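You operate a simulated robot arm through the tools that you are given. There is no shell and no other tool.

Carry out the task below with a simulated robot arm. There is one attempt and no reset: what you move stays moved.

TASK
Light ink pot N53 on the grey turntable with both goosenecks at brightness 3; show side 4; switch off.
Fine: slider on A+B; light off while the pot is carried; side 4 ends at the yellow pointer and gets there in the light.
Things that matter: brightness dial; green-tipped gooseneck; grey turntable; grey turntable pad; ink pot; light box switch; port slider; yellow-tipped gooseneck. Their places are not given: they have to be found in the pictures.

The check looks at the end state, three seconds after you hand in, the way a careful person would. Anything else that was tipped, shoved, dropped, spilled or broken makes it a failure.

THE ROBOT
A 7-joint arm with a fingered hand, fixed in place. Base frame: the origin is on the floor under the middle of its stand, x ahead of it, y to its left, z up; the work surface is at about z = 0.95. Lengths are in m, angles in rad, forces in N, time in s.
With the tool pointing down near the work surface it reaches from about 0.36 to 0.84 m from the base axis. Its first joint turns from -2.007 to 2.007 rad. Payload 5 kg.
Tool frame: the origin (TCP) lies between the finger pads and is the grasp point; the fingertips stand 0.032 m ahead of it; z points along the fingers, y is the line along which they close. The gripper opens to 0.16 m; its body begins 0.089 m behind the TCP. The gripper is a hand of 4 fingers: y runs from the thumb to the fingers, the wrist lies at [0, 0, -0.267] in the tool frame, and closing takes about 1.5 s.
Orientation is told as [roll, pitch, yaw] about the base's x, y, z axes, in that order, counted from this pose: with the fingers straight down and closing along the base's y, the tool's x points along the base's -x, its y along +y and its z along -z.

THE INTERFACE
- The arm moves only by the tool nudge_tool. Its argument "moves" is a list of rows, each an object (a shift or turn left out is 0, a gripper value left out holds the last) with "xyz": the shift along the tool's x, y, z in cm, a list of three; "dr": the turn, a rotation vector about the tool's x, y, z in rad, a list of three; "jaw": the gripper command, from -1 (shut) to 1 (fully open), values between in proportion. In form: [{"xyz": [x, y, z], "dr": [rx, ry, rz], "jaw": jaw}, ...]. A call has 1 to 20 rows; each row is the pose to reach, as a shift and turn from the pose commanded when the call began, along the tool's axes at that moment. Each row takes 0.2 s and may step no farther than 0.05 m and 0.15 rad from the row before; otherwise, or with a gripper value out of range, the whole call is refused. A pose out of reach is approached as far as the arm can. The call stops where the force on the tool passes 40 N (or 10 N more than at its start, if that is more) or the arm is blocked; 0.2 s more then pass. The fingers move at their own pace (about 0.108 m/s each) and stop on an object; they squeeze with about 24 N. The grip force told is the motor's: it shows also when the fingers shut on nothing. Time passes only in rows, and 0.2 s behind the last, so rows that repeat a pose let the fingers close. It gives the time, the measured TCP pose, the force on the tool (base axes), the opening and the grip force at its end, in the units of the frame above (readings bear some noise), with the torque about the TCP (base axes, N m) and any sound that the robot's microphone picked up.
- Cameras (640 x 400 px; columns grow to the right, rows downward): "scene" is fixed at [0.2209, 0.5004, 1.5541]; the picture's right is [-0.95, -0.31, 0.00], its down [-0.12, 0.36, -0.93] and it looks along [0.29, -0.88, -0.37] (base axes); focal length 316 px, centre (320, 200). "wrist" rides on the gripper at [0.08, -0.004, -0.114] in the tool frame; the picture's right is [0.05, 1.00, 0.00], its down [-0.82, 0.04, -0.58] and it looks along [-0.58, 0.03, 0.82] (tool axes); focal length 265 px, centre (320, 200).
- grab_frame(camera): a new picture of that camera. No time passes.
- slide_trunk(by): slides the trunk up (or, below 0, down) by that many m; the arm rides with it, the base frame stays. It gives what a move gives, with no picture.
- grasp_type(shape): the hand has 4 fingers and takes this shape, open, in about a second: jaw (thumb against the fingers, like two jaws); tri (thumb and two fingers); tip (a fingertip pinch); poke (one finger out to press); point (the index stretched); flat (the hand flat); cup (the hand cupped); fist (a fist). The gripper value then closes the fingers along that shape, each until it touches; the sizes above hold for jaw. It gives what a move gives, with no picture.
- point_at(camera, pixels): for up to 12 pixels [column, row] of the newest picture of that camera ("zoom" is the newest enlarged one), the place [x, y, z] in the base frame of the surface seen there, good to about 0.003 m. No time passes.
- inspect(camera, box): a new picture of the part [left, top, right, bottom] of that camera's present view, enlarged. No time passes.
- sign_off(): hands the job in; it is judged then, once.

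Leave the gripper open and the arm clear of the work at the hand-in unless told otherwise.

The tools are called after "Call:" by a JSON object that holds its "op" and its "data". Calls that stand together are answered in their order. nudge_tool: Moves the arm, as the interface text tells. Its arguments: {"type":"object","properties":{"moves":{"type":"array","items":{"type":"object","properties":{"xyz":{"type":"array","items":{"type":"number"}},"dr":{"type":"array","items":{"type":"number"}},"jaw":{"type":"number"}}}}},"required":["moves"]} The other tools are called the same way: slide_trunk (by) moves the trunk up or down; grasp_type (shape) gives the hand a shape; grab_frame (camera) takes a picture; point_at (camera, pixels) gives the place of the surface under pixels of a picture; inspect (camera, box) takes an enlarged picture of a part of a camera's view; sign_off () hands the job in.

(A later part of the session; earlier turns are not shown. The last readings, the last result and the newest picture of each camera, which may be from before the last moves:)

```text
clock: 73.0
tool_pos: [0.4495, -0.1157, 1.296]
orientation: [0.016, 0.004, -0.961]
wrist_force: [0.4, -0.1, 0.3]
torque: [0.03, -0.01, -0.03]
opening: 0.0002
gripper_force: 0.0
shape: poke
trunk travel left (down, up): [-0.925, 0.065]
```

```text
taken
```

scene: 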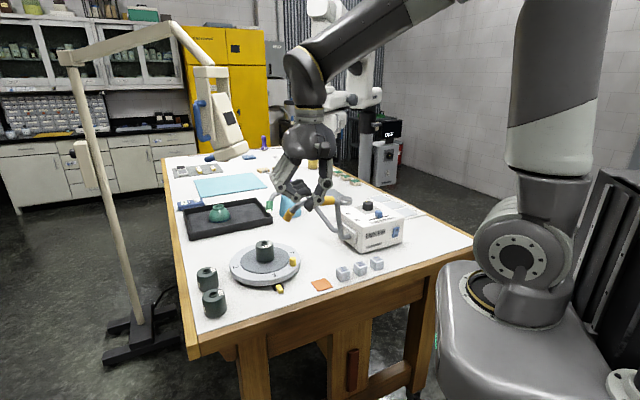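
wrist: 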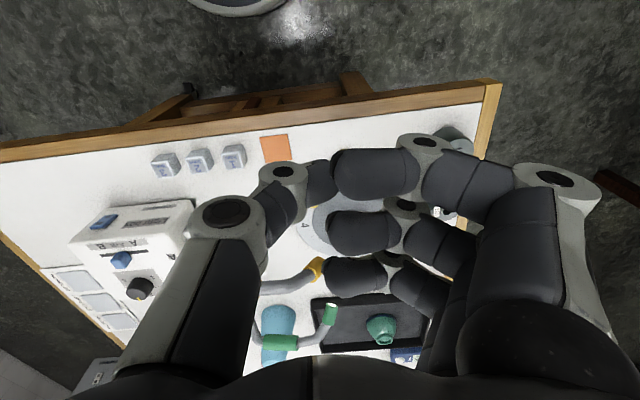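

I tilt the hand 0.70 rad here, then measure the fingertip and the peg.

Call:
{"op": "nudge_tool", "data": {"moves": [{"xyz": [0, 0, 1], "dr": [0, -0.14, 0]}, {"xyz": [0, 0, 2], "dr": [0, -0.28, 0]}, {"xyz": [0, 0, 3], "dr": [0, -0.42, 0]}, {"xyz": [0, 0, 4], "dr": [0, -0.56, 0]}, {"xyz": [0, 0, 5], "dr": [0, -0.7, 0]}, {"xyz": [0, 0, 5], "dr": [0, -0.7, 0]}]}}

Call:
{"op": "grab_frame", "data": {"camera": "wrist"}}

Call:
{"op": "inspect", "data": {"camera": "scene", "box": [230, 150, 350, 300]}}

```text
clock: 74.4
tool_pos: [0.4493, -0.1168, 1.2482]
orientation: [0.022, -0.699, -0.973]
wrist_force: [-1.6, -0.4, -0.1]
torque: [-0.02, 0.01, 0.02]
opening: 0.0
gripper_force: 0.2
shape: poke
trunk travel left (down, up): [-0.925, 0.065]
```

```text
taken
```

wrist: 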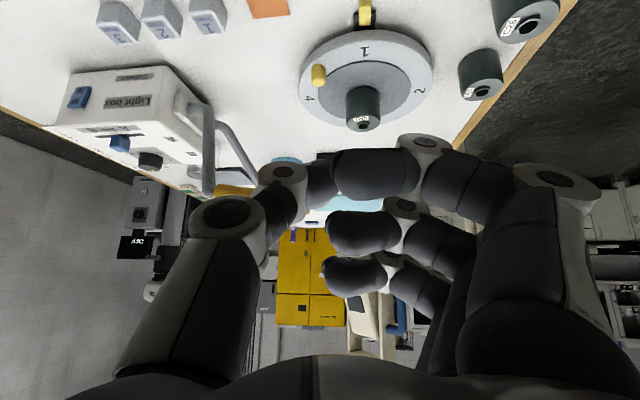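

```text
2.67 times, centred on (290, 225) of scene
```

zoom: 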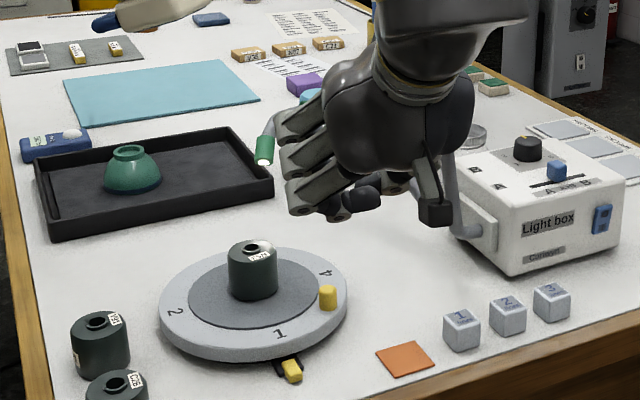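

Tilt reached. I measure the peg, ring numbers and pot from both cameras.

Call:
{"op": "inspect", "data": {"camera": "wrist", "box": [280, 10, 450, 150]}}

Call:
{"op": "point_at", "data": {"camera": "zoom", "pixels": [[145, 210], [145, 235], [125, 210], [165, 210], [310, 300], [310, 330], [315, 160], [130, 295], [520, 265], [300, 20], [300, 80], [75, 300]]}}

Call:
{"op": "inspect", "data": {"camera": "scene", "box": [270, 240, 310, 280]}}

Call:
{"op": "point_at", "data": {"camera": "zoom", "pixels": [[352, 190], [320, 190], [385, 190], [352, 175], [352, 205], [352, 240], [352, 280], [325, 270], [380, 270]]}}

```text
2.86 times, centred on (365, 80) of wrist
```

zoom: 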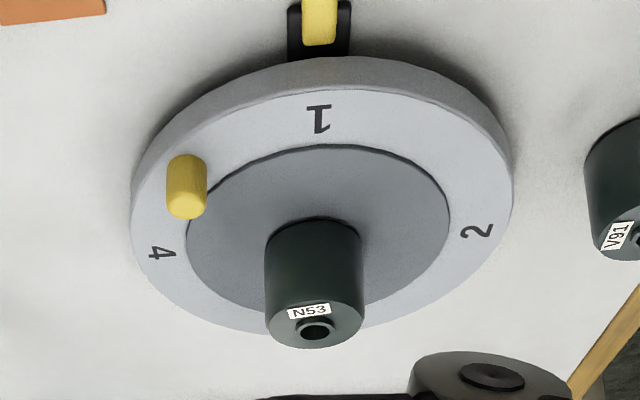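

```text
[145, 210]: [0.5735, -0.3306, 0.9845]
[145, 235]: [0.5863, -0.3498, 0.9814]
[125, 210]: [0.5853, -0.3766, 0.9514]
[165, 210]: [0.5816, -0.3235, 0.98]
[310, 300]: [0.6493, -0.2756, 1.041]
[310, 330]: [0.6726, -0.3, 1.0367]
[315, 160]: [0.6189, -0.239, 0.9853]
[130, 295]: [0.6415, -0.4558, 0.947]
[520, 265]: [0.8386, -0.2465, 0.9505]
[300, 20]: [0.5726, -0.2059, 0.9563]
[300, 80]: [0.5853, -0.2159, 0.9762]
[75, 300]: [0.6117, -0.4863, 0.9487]
```

```text
10.00 times, centred on (290, 260) of scene
```

zoom: 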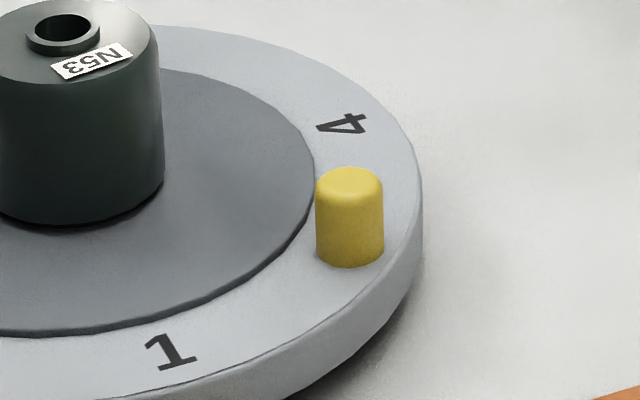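

```text
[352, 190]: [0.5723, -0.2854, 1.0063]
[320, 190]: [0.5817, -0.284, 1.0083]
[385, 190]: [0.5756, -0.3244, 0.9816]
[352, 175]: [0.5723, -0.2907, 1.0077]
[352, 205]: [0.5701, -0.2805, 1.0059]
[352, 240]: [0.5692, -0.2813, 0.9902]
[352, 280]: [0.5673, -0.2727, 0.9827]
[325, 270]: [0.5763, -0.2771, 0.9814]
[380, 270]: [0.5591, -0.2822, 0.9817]
```

Peg axis ≈ (0.5725, -0.288), i.e. at 180° on radius 0.0985; it must end at 90°, (0.671, -0.190). I come down on the near side first: fingertip to about (0.50, -0.27, 1.03).

Call:
{"op": "nudge_tool", "data": {"moves": [{"xyz": [0.37, -0.74, 3.83]}, {"xyz": [0.74, -1.48, 7.66]}, {"xyz": [1.11, -2.2, 11.5]}, {"xyz": [1.48, -2.95, 15.3]}, {"xyz": [1.85, -3.7, 19.1]}, {"xyz": [2.22, -4.43, 22.97]}, {"xyz": [2.22, -4.43, 22.97]}]}}

Call:
{"op": "grab_frame", "data": {"camera": "wrist"}}

Call:
{"op": "inspect", "data": {"camera": "scene", "box": [220, 180, 350, 310]}}

```text
clock: 76.0
tool_pos: [0.4886, -0.2474, 1.0594]
orientation: [0.02, -0.696, -0.974]
wrist_force: [-0.4, 0.6, -0.3]
torque: [0.02, 0.01, -0.01]
opening: 0.0002
gripper_force: 0.0
shape: poke
trunk travel left (down, up): [-0.925, 0.065]
```

```text
taken
```

wrist: 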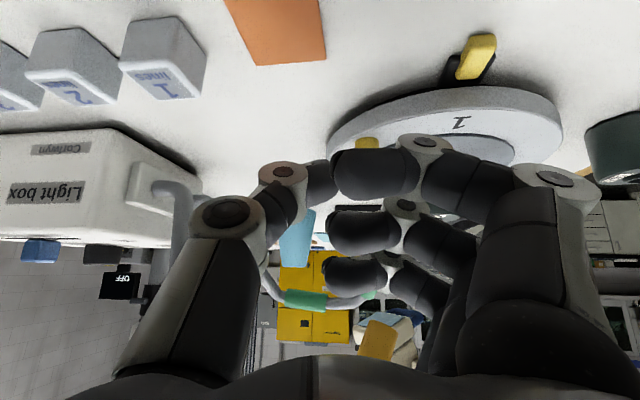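

```text
3.08 times, centred on (285, 245) of scene
```

zoom: 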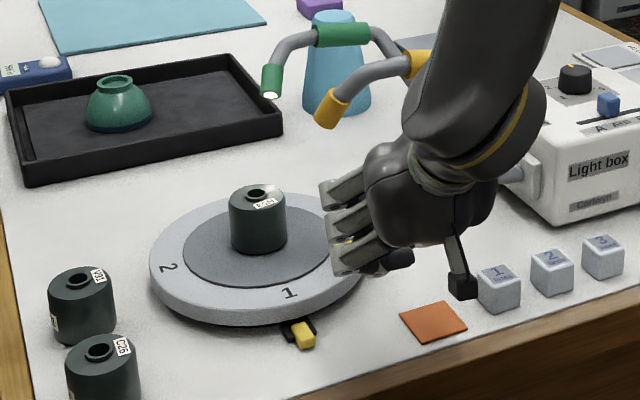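

I check where the poking fingertip really is: it looks visible near scene (312,250).

Call:
{"op": "inspect", "data": {"camera": "scene", "box": [285, 225, 345, 275]}}

Call:
{"op": "point_at", "data": {"camera": "zoom", "pixels": [[310, 245], [330, 235], [290, 250], [310, 260], [270, 245], [345, 240], [120, 260], [90, 180], [80, 110], [200, 230]]}}

Call:
{"op": "inspect", "data": {"camera": "wrist", "box": [270, 90, 430, 210]}}

Call:
{"op": "point_at", "data": {"camera": "zoom", "pixels": [[200, 330], [180, 300], [220, 280], [230, 320], [240, 350], [395, 215], [370, 215], [420, 215]]}}

```text
8.00 times, centred on (315, 250) of scene
```

zoom: 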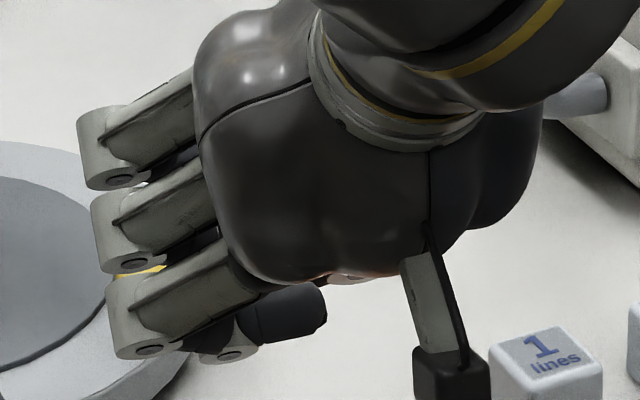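

```text
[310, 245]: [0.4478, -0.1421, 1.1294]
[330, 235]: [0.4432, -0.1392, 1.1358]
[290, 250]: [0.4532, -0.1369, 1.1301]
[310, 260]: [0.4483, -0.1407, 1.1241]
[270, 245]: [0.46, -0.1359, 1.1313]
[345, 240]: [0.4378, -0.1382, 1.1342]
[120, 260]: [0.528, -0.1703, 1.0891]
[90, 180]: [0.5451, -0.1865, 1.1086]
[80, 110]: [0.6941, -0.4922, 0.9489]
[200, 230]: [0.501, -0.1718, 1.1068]
```

```text
3.33 times, centred on (350, 150) of wrist
```

zoom: 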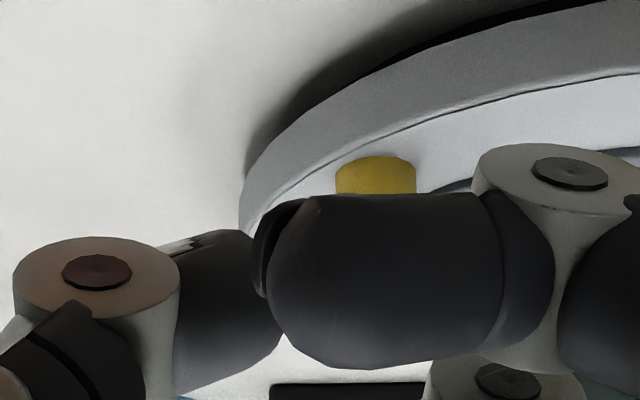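

```text
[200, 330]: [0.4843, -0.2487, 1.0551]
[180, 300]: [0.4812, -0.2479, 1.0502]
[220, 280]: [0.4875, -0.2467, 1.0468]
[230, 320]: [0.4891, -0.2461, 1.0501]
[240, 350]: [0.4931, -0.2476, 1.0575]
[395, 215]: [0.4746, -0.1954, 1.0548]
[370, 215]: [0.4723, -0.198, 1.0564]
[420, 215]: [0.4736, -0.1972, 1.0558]
```

The tip is where computed. I slide it under the yellow gooseneck on the outer side of the peg and then to its trailing (-y) side, ~1.5 cm short of contact.

Call:
{"op": "nudge_tool", "data": {"moves": [{"xyz": [-0.76, -0.04, 2.2]}, {"xyz": [-1.5, -0.08, 4.4]}, {"xyz": [-2.29, -0.12, 6.65]}, {"xyz": [-2.29, -0.12, 6.65]}]}}

Call:
{"op": "grab_frame", "data": {"camera": "wrist"}}

Call:
{"op": "inspect", "data": {"camera": "scene", "box": [220, 180, 350, 310]}}

```text
clock: 77.0
tool_pos: [0.5228, -0.2966, 1.0225]
orientation: [0.019, -0.696, -0.971]
wrist_force: [1.2, 0.3, 0.3]
torque: [-0.04, 0.04, -0.01]
opening: 0.0
gripper_force: 0.1
shape: poke
trunk travel left (down, up): [-0.925, 0.065]
```

```text
taken
```

wrist: 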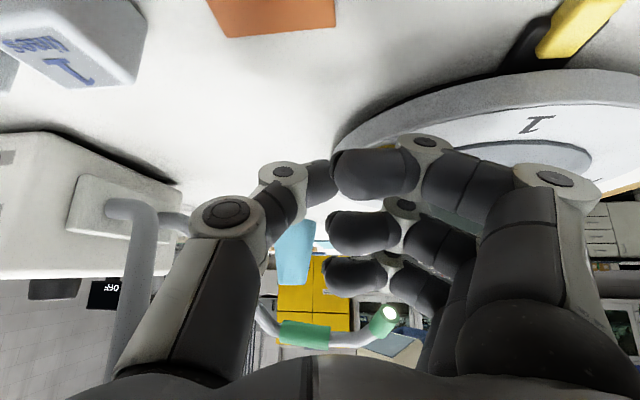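

```text
3.08 times, centred on (285, 245) of scene
```

zoom: 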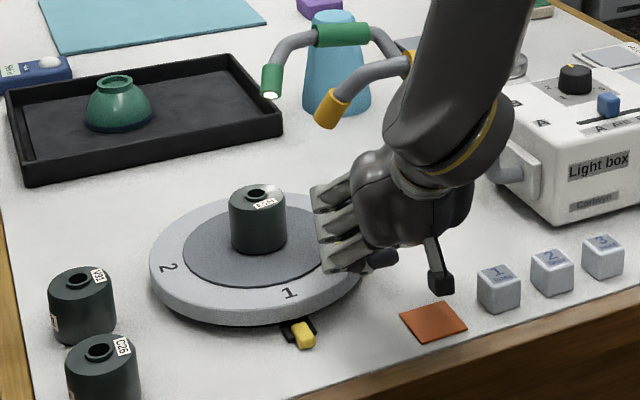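

The hand is clear of the yellow gooseneck (≥2 cm). I move to the trailing side of the peg: fingertip toward (0.5755, -0.324).

Call:
{"op": "nudge_tool", "data": {"moves": [{"xyz": [-0.5, 0.7, 0.5]}, {"xyz": [-1.0, 1.4, 1.0]}, {"xyz": [-1.5, 2.1, 1.5]}, {"xyz": [-2.04, 2.82, 2.01]}, {"xyz": [-2.04, 2.82, 2.01]}]}}

Call:
{"op": "grab_frame", "data": {"camera": "wrist"}}

Call:
{"op": "inspect", "data": {"camera": "scene", "box": [220, 180, 350, 310]}}

```text
clock: 78.2
tool_pos: [0.5615, -0.3022, 1.0202]
orientation: [0.02, -0.696, -0.972]
wrist_force: [0.7, -0.7, 0.4]
torque: [0.0, 0.01, 0.0]
opening: 0.0004
gripper_force: 0.0
shape: poke
trunk travel left (down, up): [-0.925, 0.065]
```

```text
taken
```

wrist: 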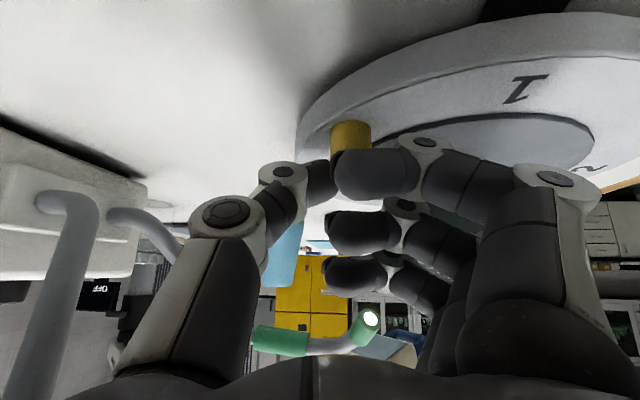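

```text
3.08 times, centred on (285, 245) of scene
```

zoom: 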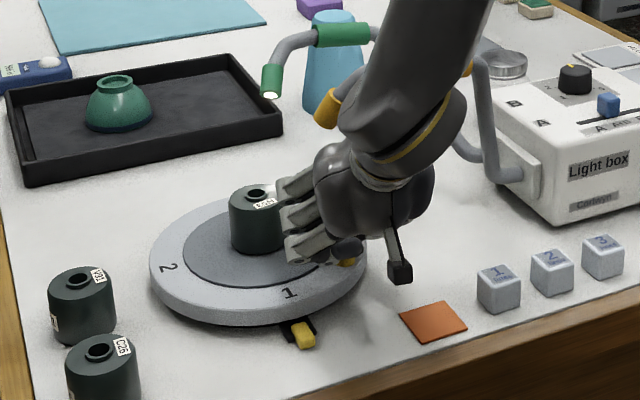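

The fingertip sits behind the peg. With the light on, I push the peg along its arc: first about 20°.

Call:
{"op": "nudge_tool", "data": {"moves": [{"xyz": [0.4, 0.38, -0.33]}, {"xyz": [0.78, 0.77, -0.65]}, {"xyz": [1.36, 1.15, -1.13]}, {"xyz": [1.94, 1.54, -1.62]}, {"xyz": [2.46, 2.06, -2.06]}, {"xyz": [2.98, 2.58, -2.49]}, {"xyz": [2.98, 2.58, -2.49]}]}}

Call:
{"op": "grab_frame", "data": {"camera": "wrist"}}

Call:
{"op": "inspect", "data": {"camera": "scene", "box": [220, 180, 350, 310]}}

```text
clock: 79.8
tool_pos: [0.5634, -0.2579, 1.0214]
orientation: [0.018, -0.697, -0.969]
wrist_force: [-0.7, -0.4, 0.2]
torque: [0.02, -0.01, -0.02]
opening: 0.0002
gripper_force: 0.0
shape: poke
trunk travel left (down, up): [-0.925, 0.065]
```

```text
taken
```

wrist: 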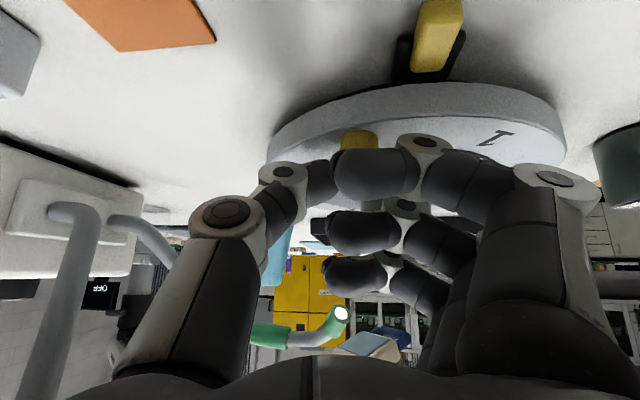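

```text
3.08 times, centred on (285, 245) of scene
```

zoom: 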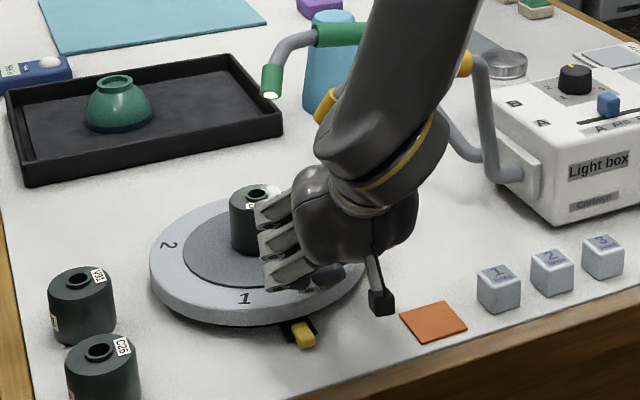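

The ring turns with the push (1 has moved left) and forces are tiny. I continue along the arc to about 120°.

Call:
{"op": "nudge_tool", "data": {"moves": [{"xyz": [0.44, 0.63, -0.37]}, {"xyz": [0.88, 1.26, -0.74]}, {"xyz": [1.23, 1.97, -1.03]}, {"xyz": [1.58, 2.69, -1.32]}, {"xyz": [1.84, 3.47, -1.53]}, {"xyz": [2.09, 4.26, -1.75]}, {"xyz": [2.23, 5.09, -1.87]}, {"xyz": [2.37, 5.92, -1.98]}, {"xyz": [2.37, 5.92, -1.98]}]}}

Call:
{"op": "grab_frame", "data": {"camera": "wrist"}}

Call:
{"op": "inspect", "data": {"camera": "scene", "box": [190, 180, 340, 310]}}

```text
clock: 81.8
tool_pos: [0.5934, -0.198, 1.0224]
orientation: [0.019, -0.696, -0.971]
wrist_force: [0.6, 0.1, -0.1]
torque: [-0.01, -0.01, 0.0]
opening: 0.0
gripper_force: 0.1
shape: poke
trunk travel left (down, up): [-0.925, 0.065]
```

```text
taken
```

wrist: 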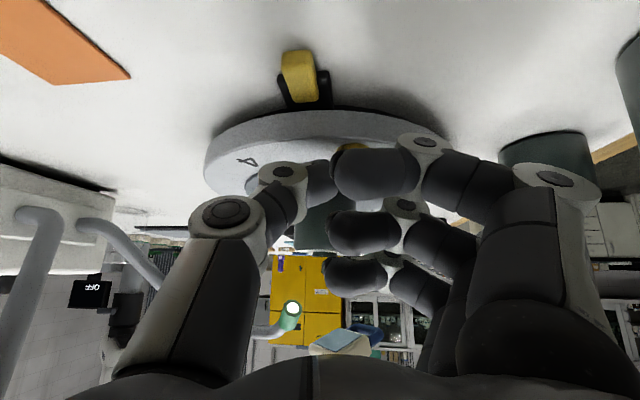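

```text
3.08 times, centred on (265, 245) of scene
```

zoom: 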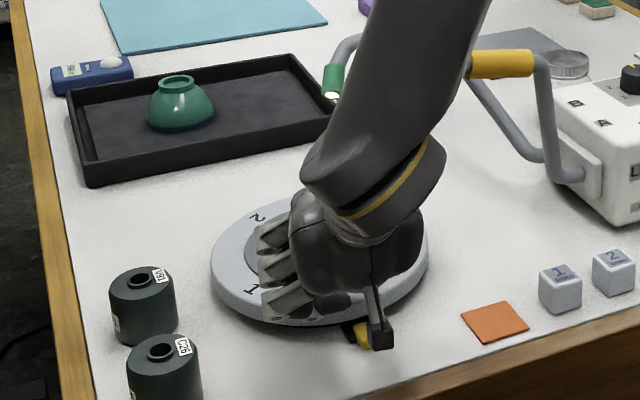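

The ring has turned ~60°; the 4 is approaching the pointer. I go on to about 100°, slowly turning the hand so its fingers stay clear of pot C26.

Call:
{"op": "nudge_tool", "data": {"moves": [{"xyz": [0.05, 1.05, -0.04], "dr": [0.056, 0, 0.067]}, {"xyz": [0.03, 2.11, -0.03], "dr": [0.112, 0, 0.134]}, {"xyz": [-0.06, 3.16, 0.05], "dr": [0.168, 0, 0.201]}, {"xyz": [-0.22, 4.2, 0.18], "dr": [0.224, 0, 0.268]}, {"xyz": [-0.22, 4.2, 0.18], "dr": [0.224, 0, 0.268]}]}}

Call:
{"op": "grab_frame", "data": {"camera": "wrist"}}

Call:
{"op": "inspect", "data": {"camera": "scene", "box": [190, 180, 340, 310]}}

Call:
{"op": "inspect", "data": {"camera": "wrist", "box": [120, 20, 360, 220]}}

```text
clock: 83.0
tool_pos: [0.6286, -0.1758, 1.0218]
orientation: [0.02, -0.69, -1.321]
wrist_force: [-0.1, -0.9, 0.6]
torque: [0.04, 0.02, -0.02]
opening: 0.0002
gripper_force: 0.1
shape: poke
trunk travel left (down, up): [-0.925, 0.065]
```

```text
taken
```

wrist: 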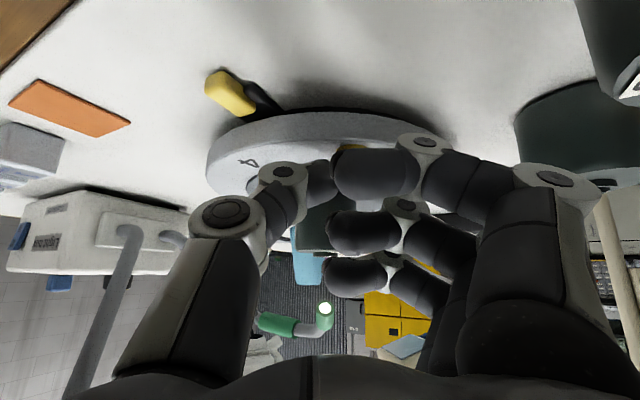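

```text
3.08 times, centred on (265, 245) of scene
```

zoom: 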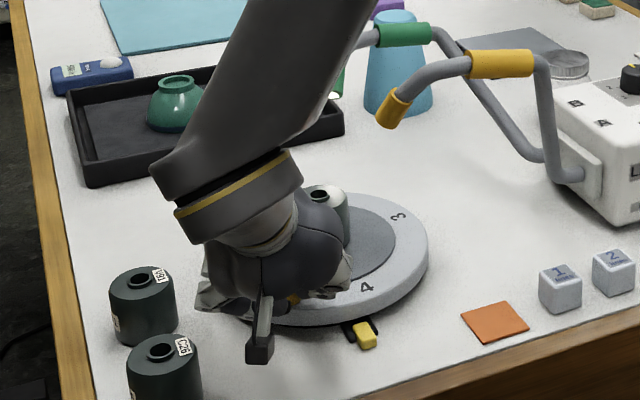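

```text
2.00 times, centred on (240, 120) of wrist
```

zoom: 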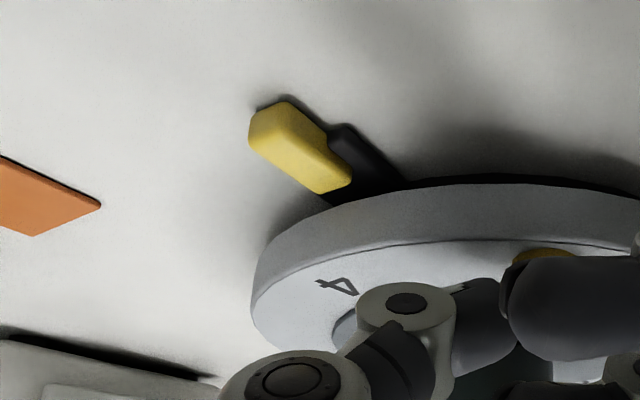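

The 4 is now near the pointer. I measure its angle against the pointer.

Call:
{"op": "inspect", "data": {"camera": "scene", "box": [255, 230, 310, 300]}}

Call:
{"op": "point_at", "data": {"camera": "zoom", "pixels": [[312, 240], [422, 110], [330, 330], [310, 375], [290, 345], [310, 290], [325, 240], [300, 240]]}}

```text
5.71 times, centred on (282, 265) of scene
```

zoom: 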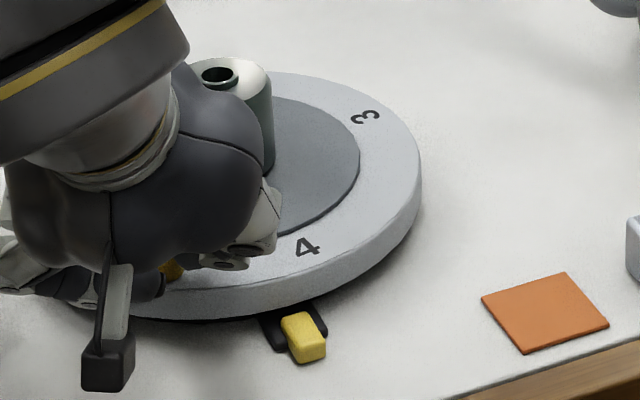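

```text
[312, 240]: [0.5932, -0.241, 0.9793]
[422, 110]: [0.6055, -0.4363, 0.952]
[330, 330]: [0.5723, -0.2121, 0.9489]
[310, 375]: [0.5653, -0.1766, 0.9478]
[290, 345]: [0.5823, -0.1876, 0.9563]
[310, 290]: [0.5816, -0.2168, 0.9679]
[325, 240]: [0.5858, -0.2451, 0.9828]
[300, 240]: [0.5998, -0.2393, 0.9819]
```

The 4 is at 145°, pointer at 135°: 10° to go. I push the last 10°.

Call:
{"op": "nudge_tool", "data": {"moves": [{"xyz": [0.03, 0.53, -0.02], "dr": [0.028, 0, 0.034]}, {"xyz": [0.05, 1.05, -0.04], "dr": [0.056, 0, 0.067]}, {"xyz": [0.04, 1.58, -0.03], "dr": [0.084, 0, 0.1]}, {"xyz": [0.03, 2.11, -0.03], "dr": [0.112, 0, 0.134]}, {"xyz": [0.03, 2.11, -0.03], "dr": [0.112, 0, 0.134]}]}}

Call:
{"op": "inspect", "data": {"camera": "scene", "box": [255, 230, 310, 300]}}

Call:
{"op": "point_at", "data": {"camera": "zoom", "pixels": [[275, 255], [285, 255], [265, 260], [270, 250], [310, 375], [290, 345], [305, 340], [390, 130]]}}

```text
clock: 84.2
tool_pos: [0.6483, -0.1706, 1.0219]
orientation: [0.017, -0.689, -1.494]
wrist_force: [0.4, 0.8, -1.0]
torque: [0.01, 0.01, 0.01]
opening: 0.0
gripper_force: 0.0
shape: poke
trunk travel left (down, up): [-0.925, 0.065]
```

```text
5.71 times, centred on (282, 265) of scene
```

zoom: 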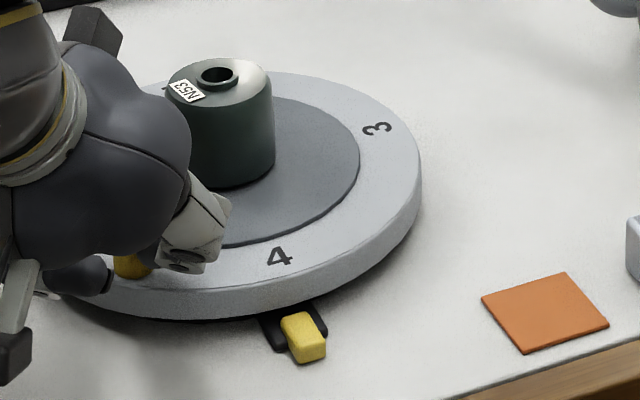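

```text
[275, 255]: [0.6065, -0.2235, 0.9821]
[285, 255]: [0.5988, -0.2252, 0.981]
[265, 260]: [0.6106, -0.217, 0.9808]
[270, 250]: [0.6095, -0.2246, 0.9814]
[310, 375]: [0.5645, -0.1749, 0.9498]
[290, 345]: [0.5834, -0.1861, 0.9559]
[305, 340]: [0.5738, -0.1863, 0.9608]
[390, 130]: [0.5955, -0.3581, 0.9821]
```

The 4 is now exactly where 1 stood before — at the pointer (≈135°). I back the finger away from the peg and withdraw along the hand axis.

Call:
{"op": "nudge_tool", "data": {"moves": [{"xyz": [0.05, -0.8, -0.04]}, {"xyz": [0.09, -1.5, -0.07]}, {"xyz": [0.1, -2.0, -1.5]}, {"xyz": [0.1, -2.0, -4.5]}, {"xyz": [0.1, -2.0, -8.5]}, {"xyz": [0.1, -2.0, -12.5]}, {"xyz": [0.1, -2.0, -16.5]}, {"xyz": [0.1, -2.0, -16.5]}]}}

Call:
{"op": "grab_frame", "data": {"camera": "wrist"}}

Call:
{"op": "grab_frame", "data": {"camera": "scene"}}

Call:
{"op": "inspect", "data": {"camera": "scene", "box": [220, 180, 320, 300]}}

```text
clock: 86.0
tool_pos: [0.62, -0.0673, 1.1478]
orientation: [0.015, -0.687, -1.494]
wrist_force: [0.0, 0.0, -0.1]
torque: [-0.02, 0.02, 0.01]
opening: 0.0001
gripper_force: 0.1
shape: poke
trunk travel left (down, up): [-0.925, 0.065]
```

```text
taken
```

wrist: 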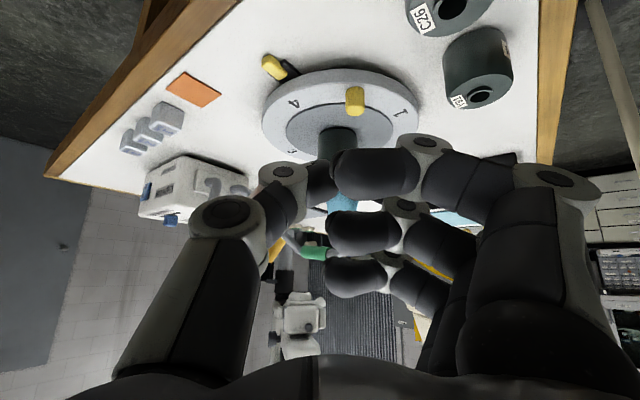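

```text
taken
```

scene: 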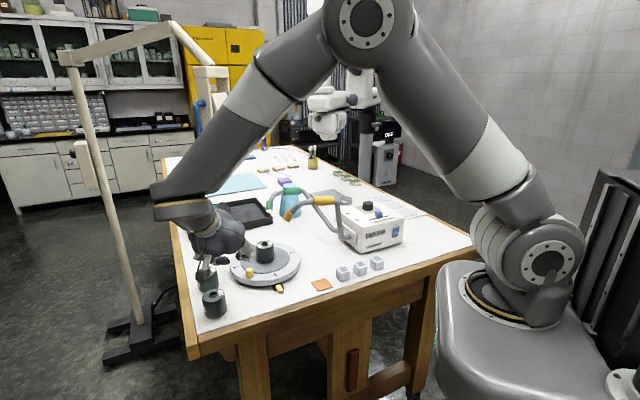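

```text
3.33 times, centred on (270, 240) of scene
```

zoom: 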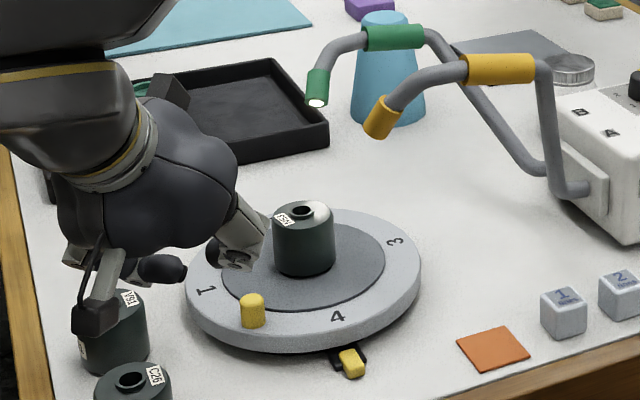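

The table is at side 4, pot upright. Before switching off I want proof that the yellow lamp is lit too; I zoom into the wrist view near (275,250).

Call:
{"op": "inspect", "data": {"camera": "wrist", "box": [250, 200, 350, 280]}}

Call:
{"op": "inspect", "data": {"camera": "scene", "box": [245, 228, 295, 268]}}

Call:
{"op": "inspect", "data": {"camera": "wrist", "box": [250, 50, 430, 170]}}

```text
5.00 times, centred on (300, 240) of wrist
```

zoom: 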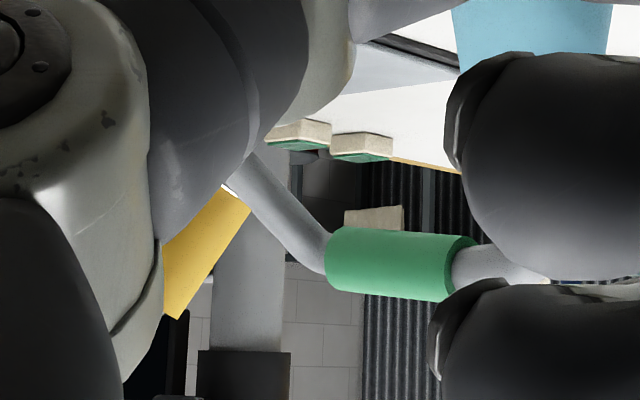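

```text
10.00 times, centred on (270, 248) of scene
```

zoom: 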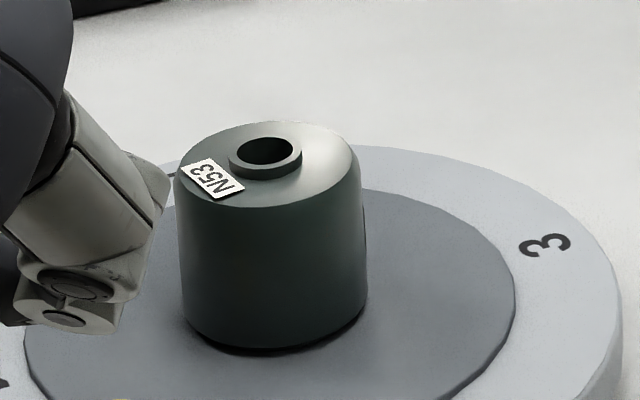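

```text
3.33 times, centred on (340, 110) of wrist
```

zoom: 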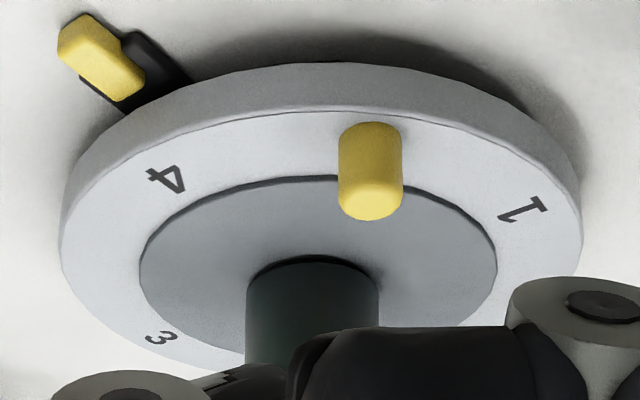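

Call:
{"op": "inspect", "data": {"camera": "wrist", "box": [270, 228, 300, 252]}}

```text
16.00 times, centred on (285, 240) of wrist
```

zoom: 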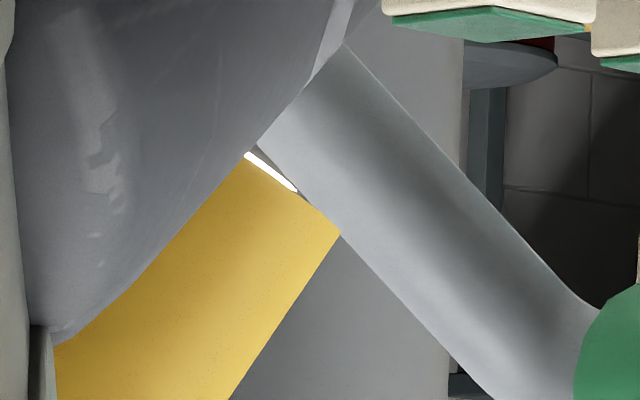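

A white glowing sliver shows at the yellow tip's end, so both lamps are lit. Now to switch off: I rise and undo the tilt.

Call:
{"op": "nudge_tool", "data": {"moves": [{"xyz": [-1.9, 0, -2.32], "dr": [0, 0.1, 0]}, {"xyz": [-3.8, 0, -4.64], "dr": [0, 0.24, 0]}, {"xyz": [-5.7, 0, -6.96], "dr": [0, 0.38, 0]}, {"xyz": [-7.6, 0, -9.28], "dr": [0, 0.53, 0]}, {"xyz": [-9.5, 0, -11.6], "dr": [0, 0.67, 0]}, {"xyz": [-9.5, 0, -11.6], "dr": [0, 0.687, 0]}, {"xyz": [-9.5, 0, -11.6], "dr": [0, 0.687, 0]}]}}

```text
clock: 87.6
tool_pos: [0.6175, -0.0674, 1.2989]
orientation: [0.015, -0.001, -1.484]
wrist_force: [-0.9, 0.2, 0.1]
torque: [0.02, -0.01, 0.01]
opening: 0.0003
gripper_force: 0.0
shape: poke
trunk travel left (down, up): [-0.925, 0.065]
```

Vertical at z=1.30. I return around the front side to above the switch, the same pose as before.

Call:
{"op": "nudge_tool", "data": {"moves": [{"xyz": [-1.27, -4.48, 0], "dr": [0, 0, -0.068]}, {"xyz": [-2.54, -8.96, 0], "dr": [0, 0, -0.136]}, {"xyz": [-3.81, -13.43, 0], "dr": [0, 0, -0.204]}, {"xyz": [-5.08, -17.91, 0], "dr": [0, 0, -0.272]}, {"xyz": [-6.35, -22.39, 0], "dr": [0, 0, -0.34]}, {"xyz": [-10.44, -24.52, 0], "dr": [0, 0, -0.408]}, {"xyz": [-14.53, -26.65, 0], "dr": [0, 0, -0.476]}, {"xyz": [-18.62, -28.78, 0], "dr": [0, 0, -0.544]}, {"xyz": [-22.71, -30.91, 0], "dr": [0, 0, -0.612]}, {"xyz": [-26.8, -33.04, 0], "dr": [0, 0, -0.68]}, {"xyz": [-30.89, -35.17, 0], "dr": [0, 0, -0.748]}, {"xyz": [-34.98, -37.3, 0], "dr": [0, 0, -0.816]}, {"xyz": [-39.07, -39.43, 0], "dr": [0, 0, -0.884]}, {"xyz": [-43.14, -41.55, 0.5], "dr": [0, 0, -0.953]}, {"xyz": [-43.14, -41.55, 0.5], "dr": [0, 0, -0.953]}]}}

Call:
{"op": "grab_frame", "data": {"camera": "scene"}}

Call:
{"op": "inspect", "data": {"camera": "scene", "box": [335, 190, 415, 250]}}

Call:
{"op": "inspect", "data": {"camera": "scene", "box": [220, 180, 320, 300]}}

```text
clock: 90.8
tool_pos: [0.2445, -0.5302, 1.2914]
orientation: [0.004, -0.013, -0.529]
wrist_force: [0.1, 0.8, 0.6]
torque: [-0.06, 0.02, -0.01]
opening: 0.0
gripper_force: 0.1
shape: poke
trunk travel left (down, up): [-0.925, 0.065]
```

```text
taken
```

scene: 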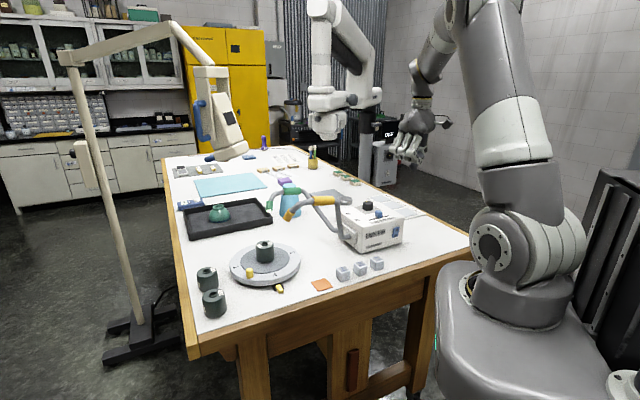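

```text
6.67 times, centred on (375, 220) of scene
```

zoom: 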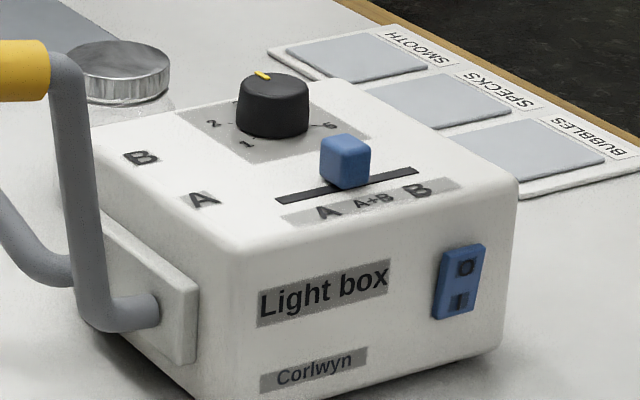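

```text
3.33 times, centred on (270, 240) of scene
```

zoom: 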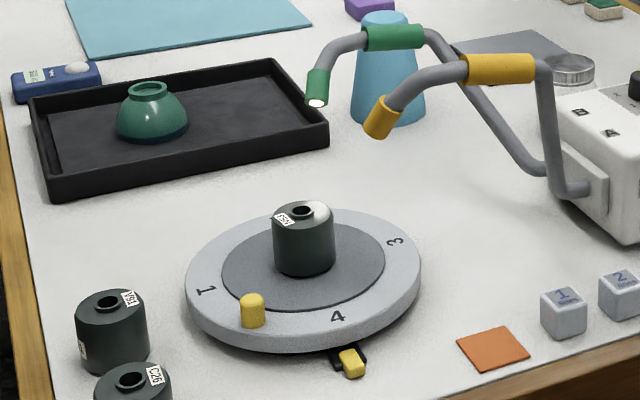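

All good, side 4 at the pointer. I measure the rocker as it stands now (O proud).

Call:
{"op": "inspect", "data": {"camera": "scene", "box": [380, 215, 410, 242]}}

Call:
{"op": "point_at", "data": {"camera": "zoom", "pixels": [[345, 185], [345, 160], [345, 215], [340, 250], [340, 280], [310, 190], [380, 180], [345, 145], [320, 310], [250, 220]]}}

```text
14.81 times, centred on (395, 228) of scene
```

zoom: 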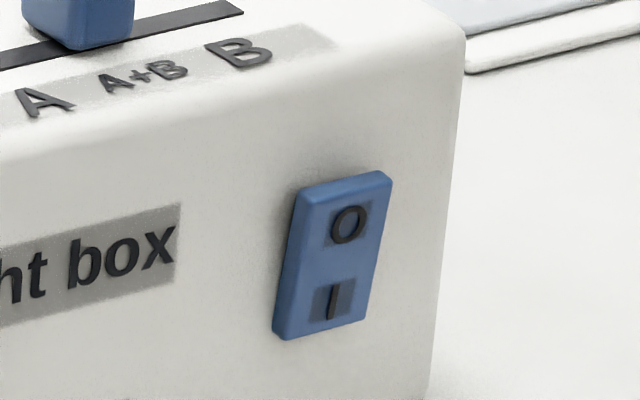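

```text
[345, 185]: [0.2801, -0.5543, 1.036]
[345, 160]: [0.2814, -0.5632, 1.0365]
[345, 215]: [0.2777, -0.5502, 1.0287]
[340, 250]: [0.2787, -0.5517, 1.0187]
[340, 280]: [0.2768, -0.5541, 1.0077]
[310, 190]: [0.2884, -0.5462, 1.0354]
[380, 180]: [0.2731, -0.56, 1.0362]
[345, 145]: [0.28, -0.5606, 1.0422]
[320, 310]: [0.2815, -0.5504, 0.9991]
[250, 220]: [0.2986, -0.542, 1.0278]
```

O centre is at about z=1.028. I descend beside the box front to z≈1.15 and tilt 0.54 rad as before.

Call:
{"op": "nudge_tool", "data": {"moves": [{"xyz": [0, 0.25, 3.5]}, {"xyz": [-0.1, 0.5, 7.0]}, {"xyz": [-0.15, 0.75, 10.5]}, {"xyz": [-0.17, 0.94, 14.0]}, {"xyz": [-0.17, 0.94, 14.0], "dr": [0, -0.13, 0]}, {"xyz": [-0.17, 0.94, 14.0], "dr": [0, -0.26, 0]}, {"xyz": [-0.17, 0.94, 14.0], "dr": [0, -0.4, 0]}, {"xyz": [-0.17, 0.94, 14.0], "dr": [0, -0.535, 0]}, {"xyz": [-0.17, 0.94, 14.0], "dr": [0, -0.535, 0]}]}}

```text
clock: 92.8
tool_pos: [0.2433, -0.5264, 1.1515]
orientation: [0.009, -0.551, -0.535]
wrist_force: [-1.8, -1.0, 0.5]
torque: [0.01, -0.14, 0.03]
opening: 0.0
gripper_force: 0.0
shape: poke
trunk travel left (down, up): [-0.925, 0.065]
```

Now I lower to TCP z≈1.057 so the tip is level with the O half.

Call:
{"op": "nudge_tool", "data": {"moves": [{"xyz": [1.3, 0.05, 2.1]}, {"xyz": [2.6, 0.1, 4.2]}, {"xyz": [3.8, 0.1, 6.2]}, {"xyz": [4.95, 0.1, 8.05]}, {"xyz": [4.95, 0.1, 8.05]}]}}

Call:
{"op": "inspect", "data": {"camera": "scene", "box": [350, 170, 450, 260]}}

Call:
{"op": "inspect", "data": {"camera": "wrist", "box": [250, 80, 390, 220]}}

```text
clock: 94.0
tool_pos: [0.2516, -0.5241, 1.0563]
orientation: [0.007, -0.549, -0.534]
wrist_force: [-0.5, -0.3, -0.1]
torque: [-0.04, 0.02, -0.01]
opening: 0.0
gripper_force: 0.0
shape: poke
trunk travel left (down, up): [-0.925, 0.065]
```

```text
4.44 times, centred on (400, 215) of scene
```

zoom: 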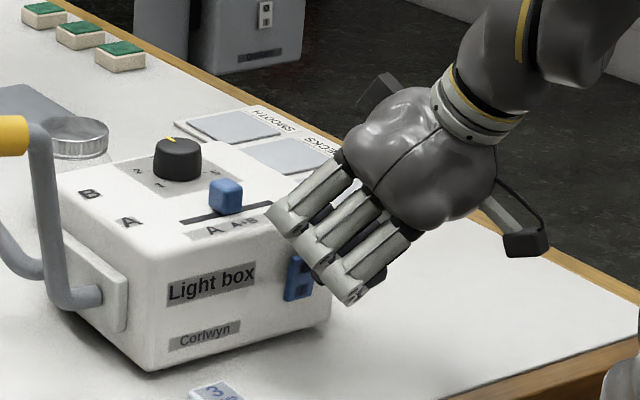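

```text
2.86 times, centred on (320, 150) of wrist
```

zoom: 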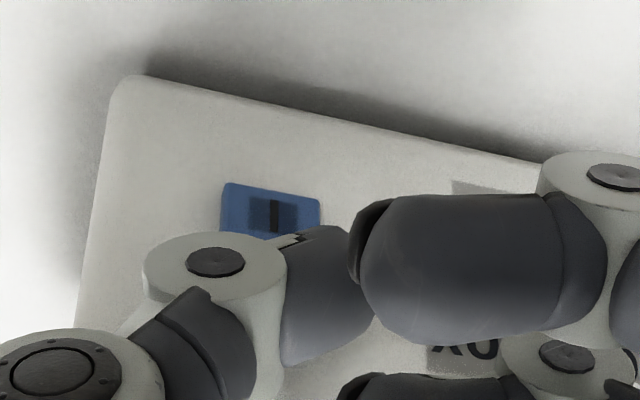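

The tip is a few mm to the right of the switch centre (switch at zoom column 270, tip at 320), so I shift 5 mm left and push inward along the box normal.

Call:
{"op": "nudge_tool", "data": {"moves": [{"xyz": [0, -0.5, 0]}, {"xyz": [-0.41, -0.62, 0.25]}, {"xyz": [-0.83, -0.75, 0.5]}, {"xyz": [-1.16, -0.85, 0.7]}, {"xyz": [-1.41, -0.92, 0.86]}, {"xyz": [-1.6, -0.98, 0.97]}, {"xyz": [-1.75, -1.03, 1.06]}]}}

Call:
{"op": "inspect", "data": {"camera": "scene", "box": [260, 180, 320, 222]}}

Call:
{"op": "inspect", "data": {"camera": "wrist", "box": [250, 80, 390, 220]}}

```text
clock: 95.6
tool_pos: [0.2603, -0.5413, 1.0544]
orientation: [0.01, -0.546, -0.536]
wrist_force: [-3.6, 5.1, -1.2]
torque: [0.15, 0.15, 0.06]
opening: 0.0
gripper_force: 0.1
shape: poke
trunk travel left (down, up): [-0.925, 0.065]
```

```text
9.52 times, centred on (290, 201) of scene
```

zoom: 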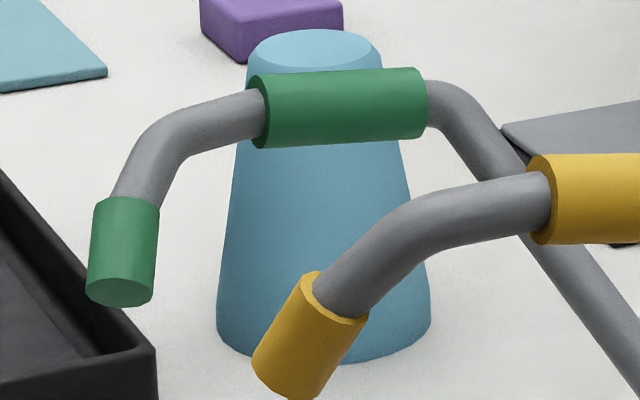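

```text
2.86 times, centred on (320, 150) of wrist
```

zoom: 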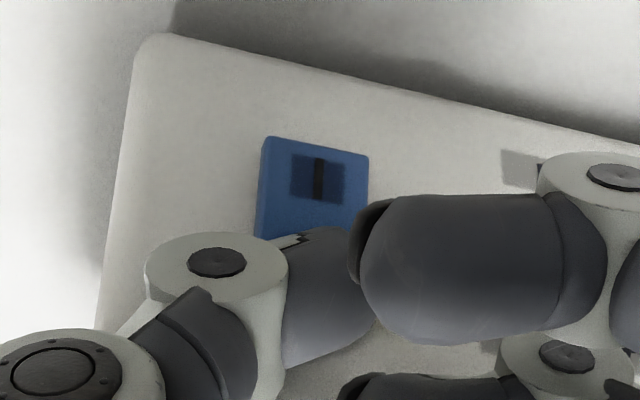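

The green tip's end is dark again: the light is off. I back off along the normal and rise.

Call:
{"op": "nudge_tool", "data": {"moves": [{"xyz": [0.83, 0.25, -0.5]}, {"xyz": [1.66, 0.5, -1.0]}, {"xyz": [2.07, 0.62, -1.26]}, {"xyz": [1.0, 0.62, -3.0]}, {"xyz": [-0.3, 0.62, -5.1]}, {"xyz": [-1.6, 0.62, -7.2]}, {"xyz": [-1.6, 0.62, -7.2]}]}}

Call:
{"op": "inspect", "data": {"camera": "scene", "box": [335, 190, 415, 250]}}

Call:
{"op": "inspect", "data": {"camera": "scene", "box": [380, 215, 410, 242]}}

Call:
{"op": "point_at", "data": {"camera": "zoom", "pixels": [[345, 215], [340, 290], [330, 185], [370, 185], [320, 310], [355, 310]]}}

```text
clock: 97.2
tool_pos: [0.242, -0.5274, 1.1258]
orientation: [0.008, -0.545, -0.535]
wrist_force: [0.3, -0.2, 0.5]
torque: [0.03, -0.03, 0.02]
opening: 0.0001
gripper_force: 0.0
shape: poke
trunk travel left (down, up): [-0.925, 0.065]
```

```text
6.67 times, centred on (375, 220) of scene
```

zoom: 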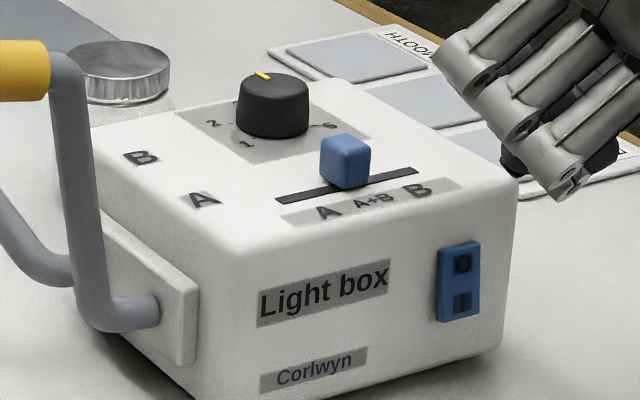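

```text
14.81 times, centred on (395, 228) of scene
```

zoom: 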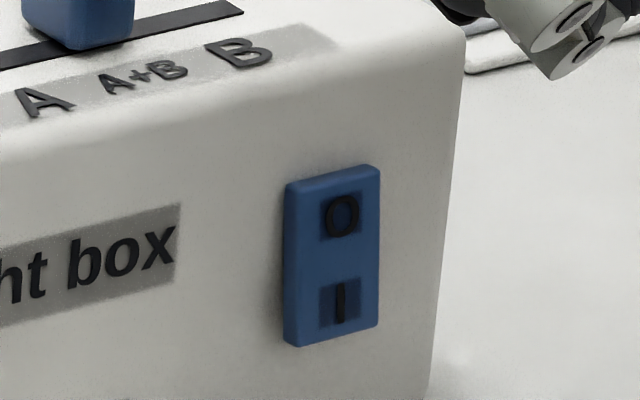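

```text
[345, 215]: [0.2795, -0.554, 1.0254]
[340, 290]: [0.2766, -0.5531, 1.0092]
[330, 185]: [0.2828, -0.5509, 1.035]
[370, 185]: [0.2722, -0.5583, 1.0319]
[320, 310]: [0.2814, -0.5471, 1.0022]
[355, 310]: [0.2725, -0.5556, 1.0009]
```

The rocker is back at O exactly as at the start. I raise the hand and straighten it.

Call:
{"op": "nudge_tool", "data": {"moves": [{"xyz": [-2.07, 0, -3.42], "dr": [0, 0.05, 0]}, {"xyz": [-4.13, 0, -6.84], "dr": [0, 0.18, 0]}, {"xyz": [-6.2, 0, -10.3], "dr": [0, 0.3, 0]}, {"xyz": [-8.26, 0, -13.7], "dr": [0, 0.42, 0]}, {"xyz": [-10.33, 0, -17.1], "dr": [0, 0.545, 0]}, {"xyz": [-10.33, 0, -17.1], "dr": [0, 0.545, 0]}]}}

Call:
{"op": "grasp_type", "data": {"shape": "jaw"}}

Call:
{"op": "grab_frame", "data": {"camera": "scene"}}

Call:
{"op": "grab_frame", "data": {"camera": "wrist"}}

```text
clock: 98.6
tool_pos: [0.2412, -0.5266, 1.3244]
orientation: [0.006, 0.0, -0.531]
wrist_force: [0.6, -0.4, -0.2]
torque: [0.04, 0.01, -0.03]
opening: 0.0
gripper_force: 0.0
shape: poke
trunk travel left (down, up): [-0.925, 0.065]
```

```text
clock: 99.5
tool_pos: [0.2424, -0.5268, 1.325]
orientation: [0.006, -0.002, -0.532]
wrist_force: [-0.5, 0.3, -1.1]
torque: [-0.03, -0.01, -0.02]
opening: 0.16
gripper_force: 0.2
shape: jaw
trunk travel left (down, up): [-0.925, 0.065]
```

```text
taken
```

scene: 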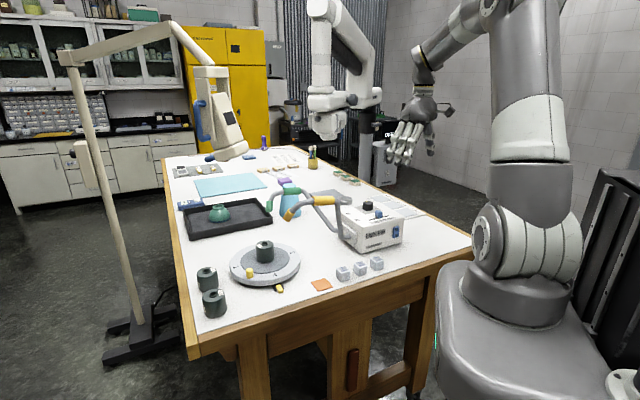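

```text
taken
```

wrist: 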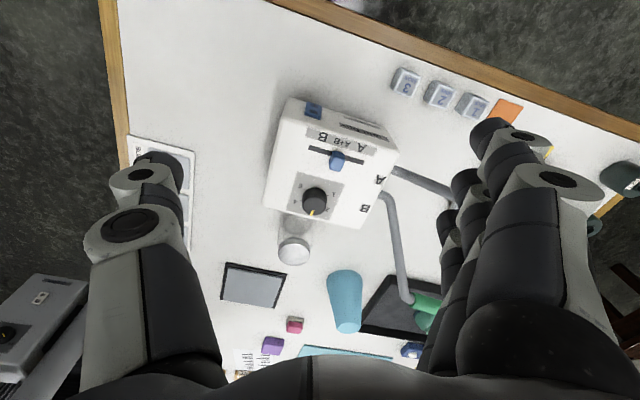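

Hand open and clear. Final look at the turntable, pots and light box.

Call:
{"op": "inspect", "data": {"camera": "scene", "box": [190, 180, 320, 320]}}

Call:
{"op": "inspect", "data": {"camera": "wrist", "box": [255, 85, 405, 235]}}

Call:
{"op": "inspect", "data": {"camera": "scene", "box": [230, 235, 305, 300]}}

Call:
{"op": "point_at", "data": {"camera": "zoom", "pixels": [[378, 268], [430, 350], [285, 120], [130, 190], [230, 250]]}}

```text
2.86 times, centred on (255, 250) of scene
```

zoom: 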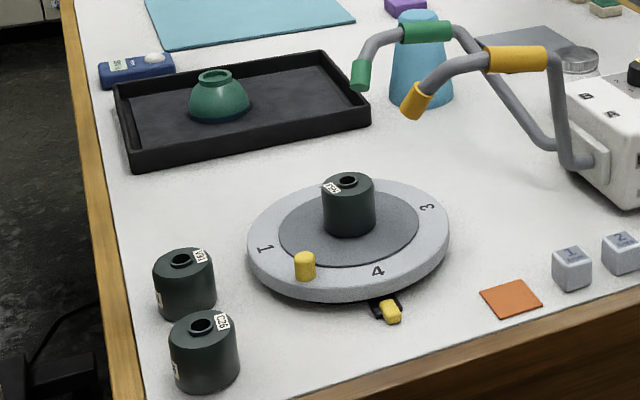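

```text
2.67 times, centred on (330, 160) of wrist
```

zoom: 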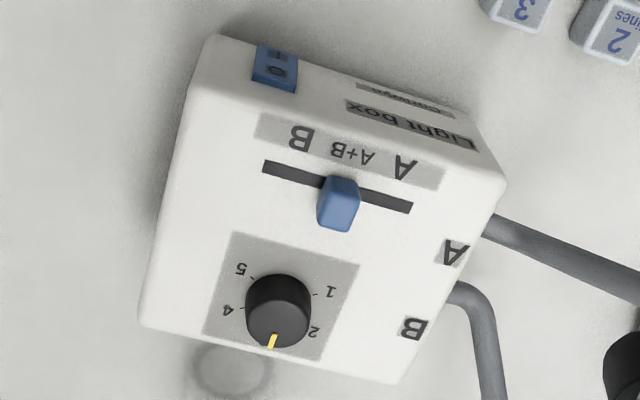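

```text
6.15 times, centred on (268, 268) of scene
```

zoom: 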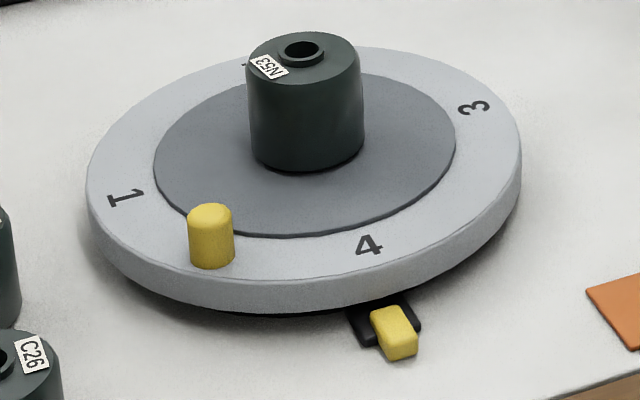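

```text
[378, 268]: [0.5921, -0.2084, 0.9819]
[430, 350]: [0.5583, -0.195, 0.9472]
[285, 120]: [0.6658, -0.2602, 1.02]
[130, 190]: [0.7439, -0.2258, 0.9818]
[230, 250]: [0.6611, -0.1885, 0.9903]
```

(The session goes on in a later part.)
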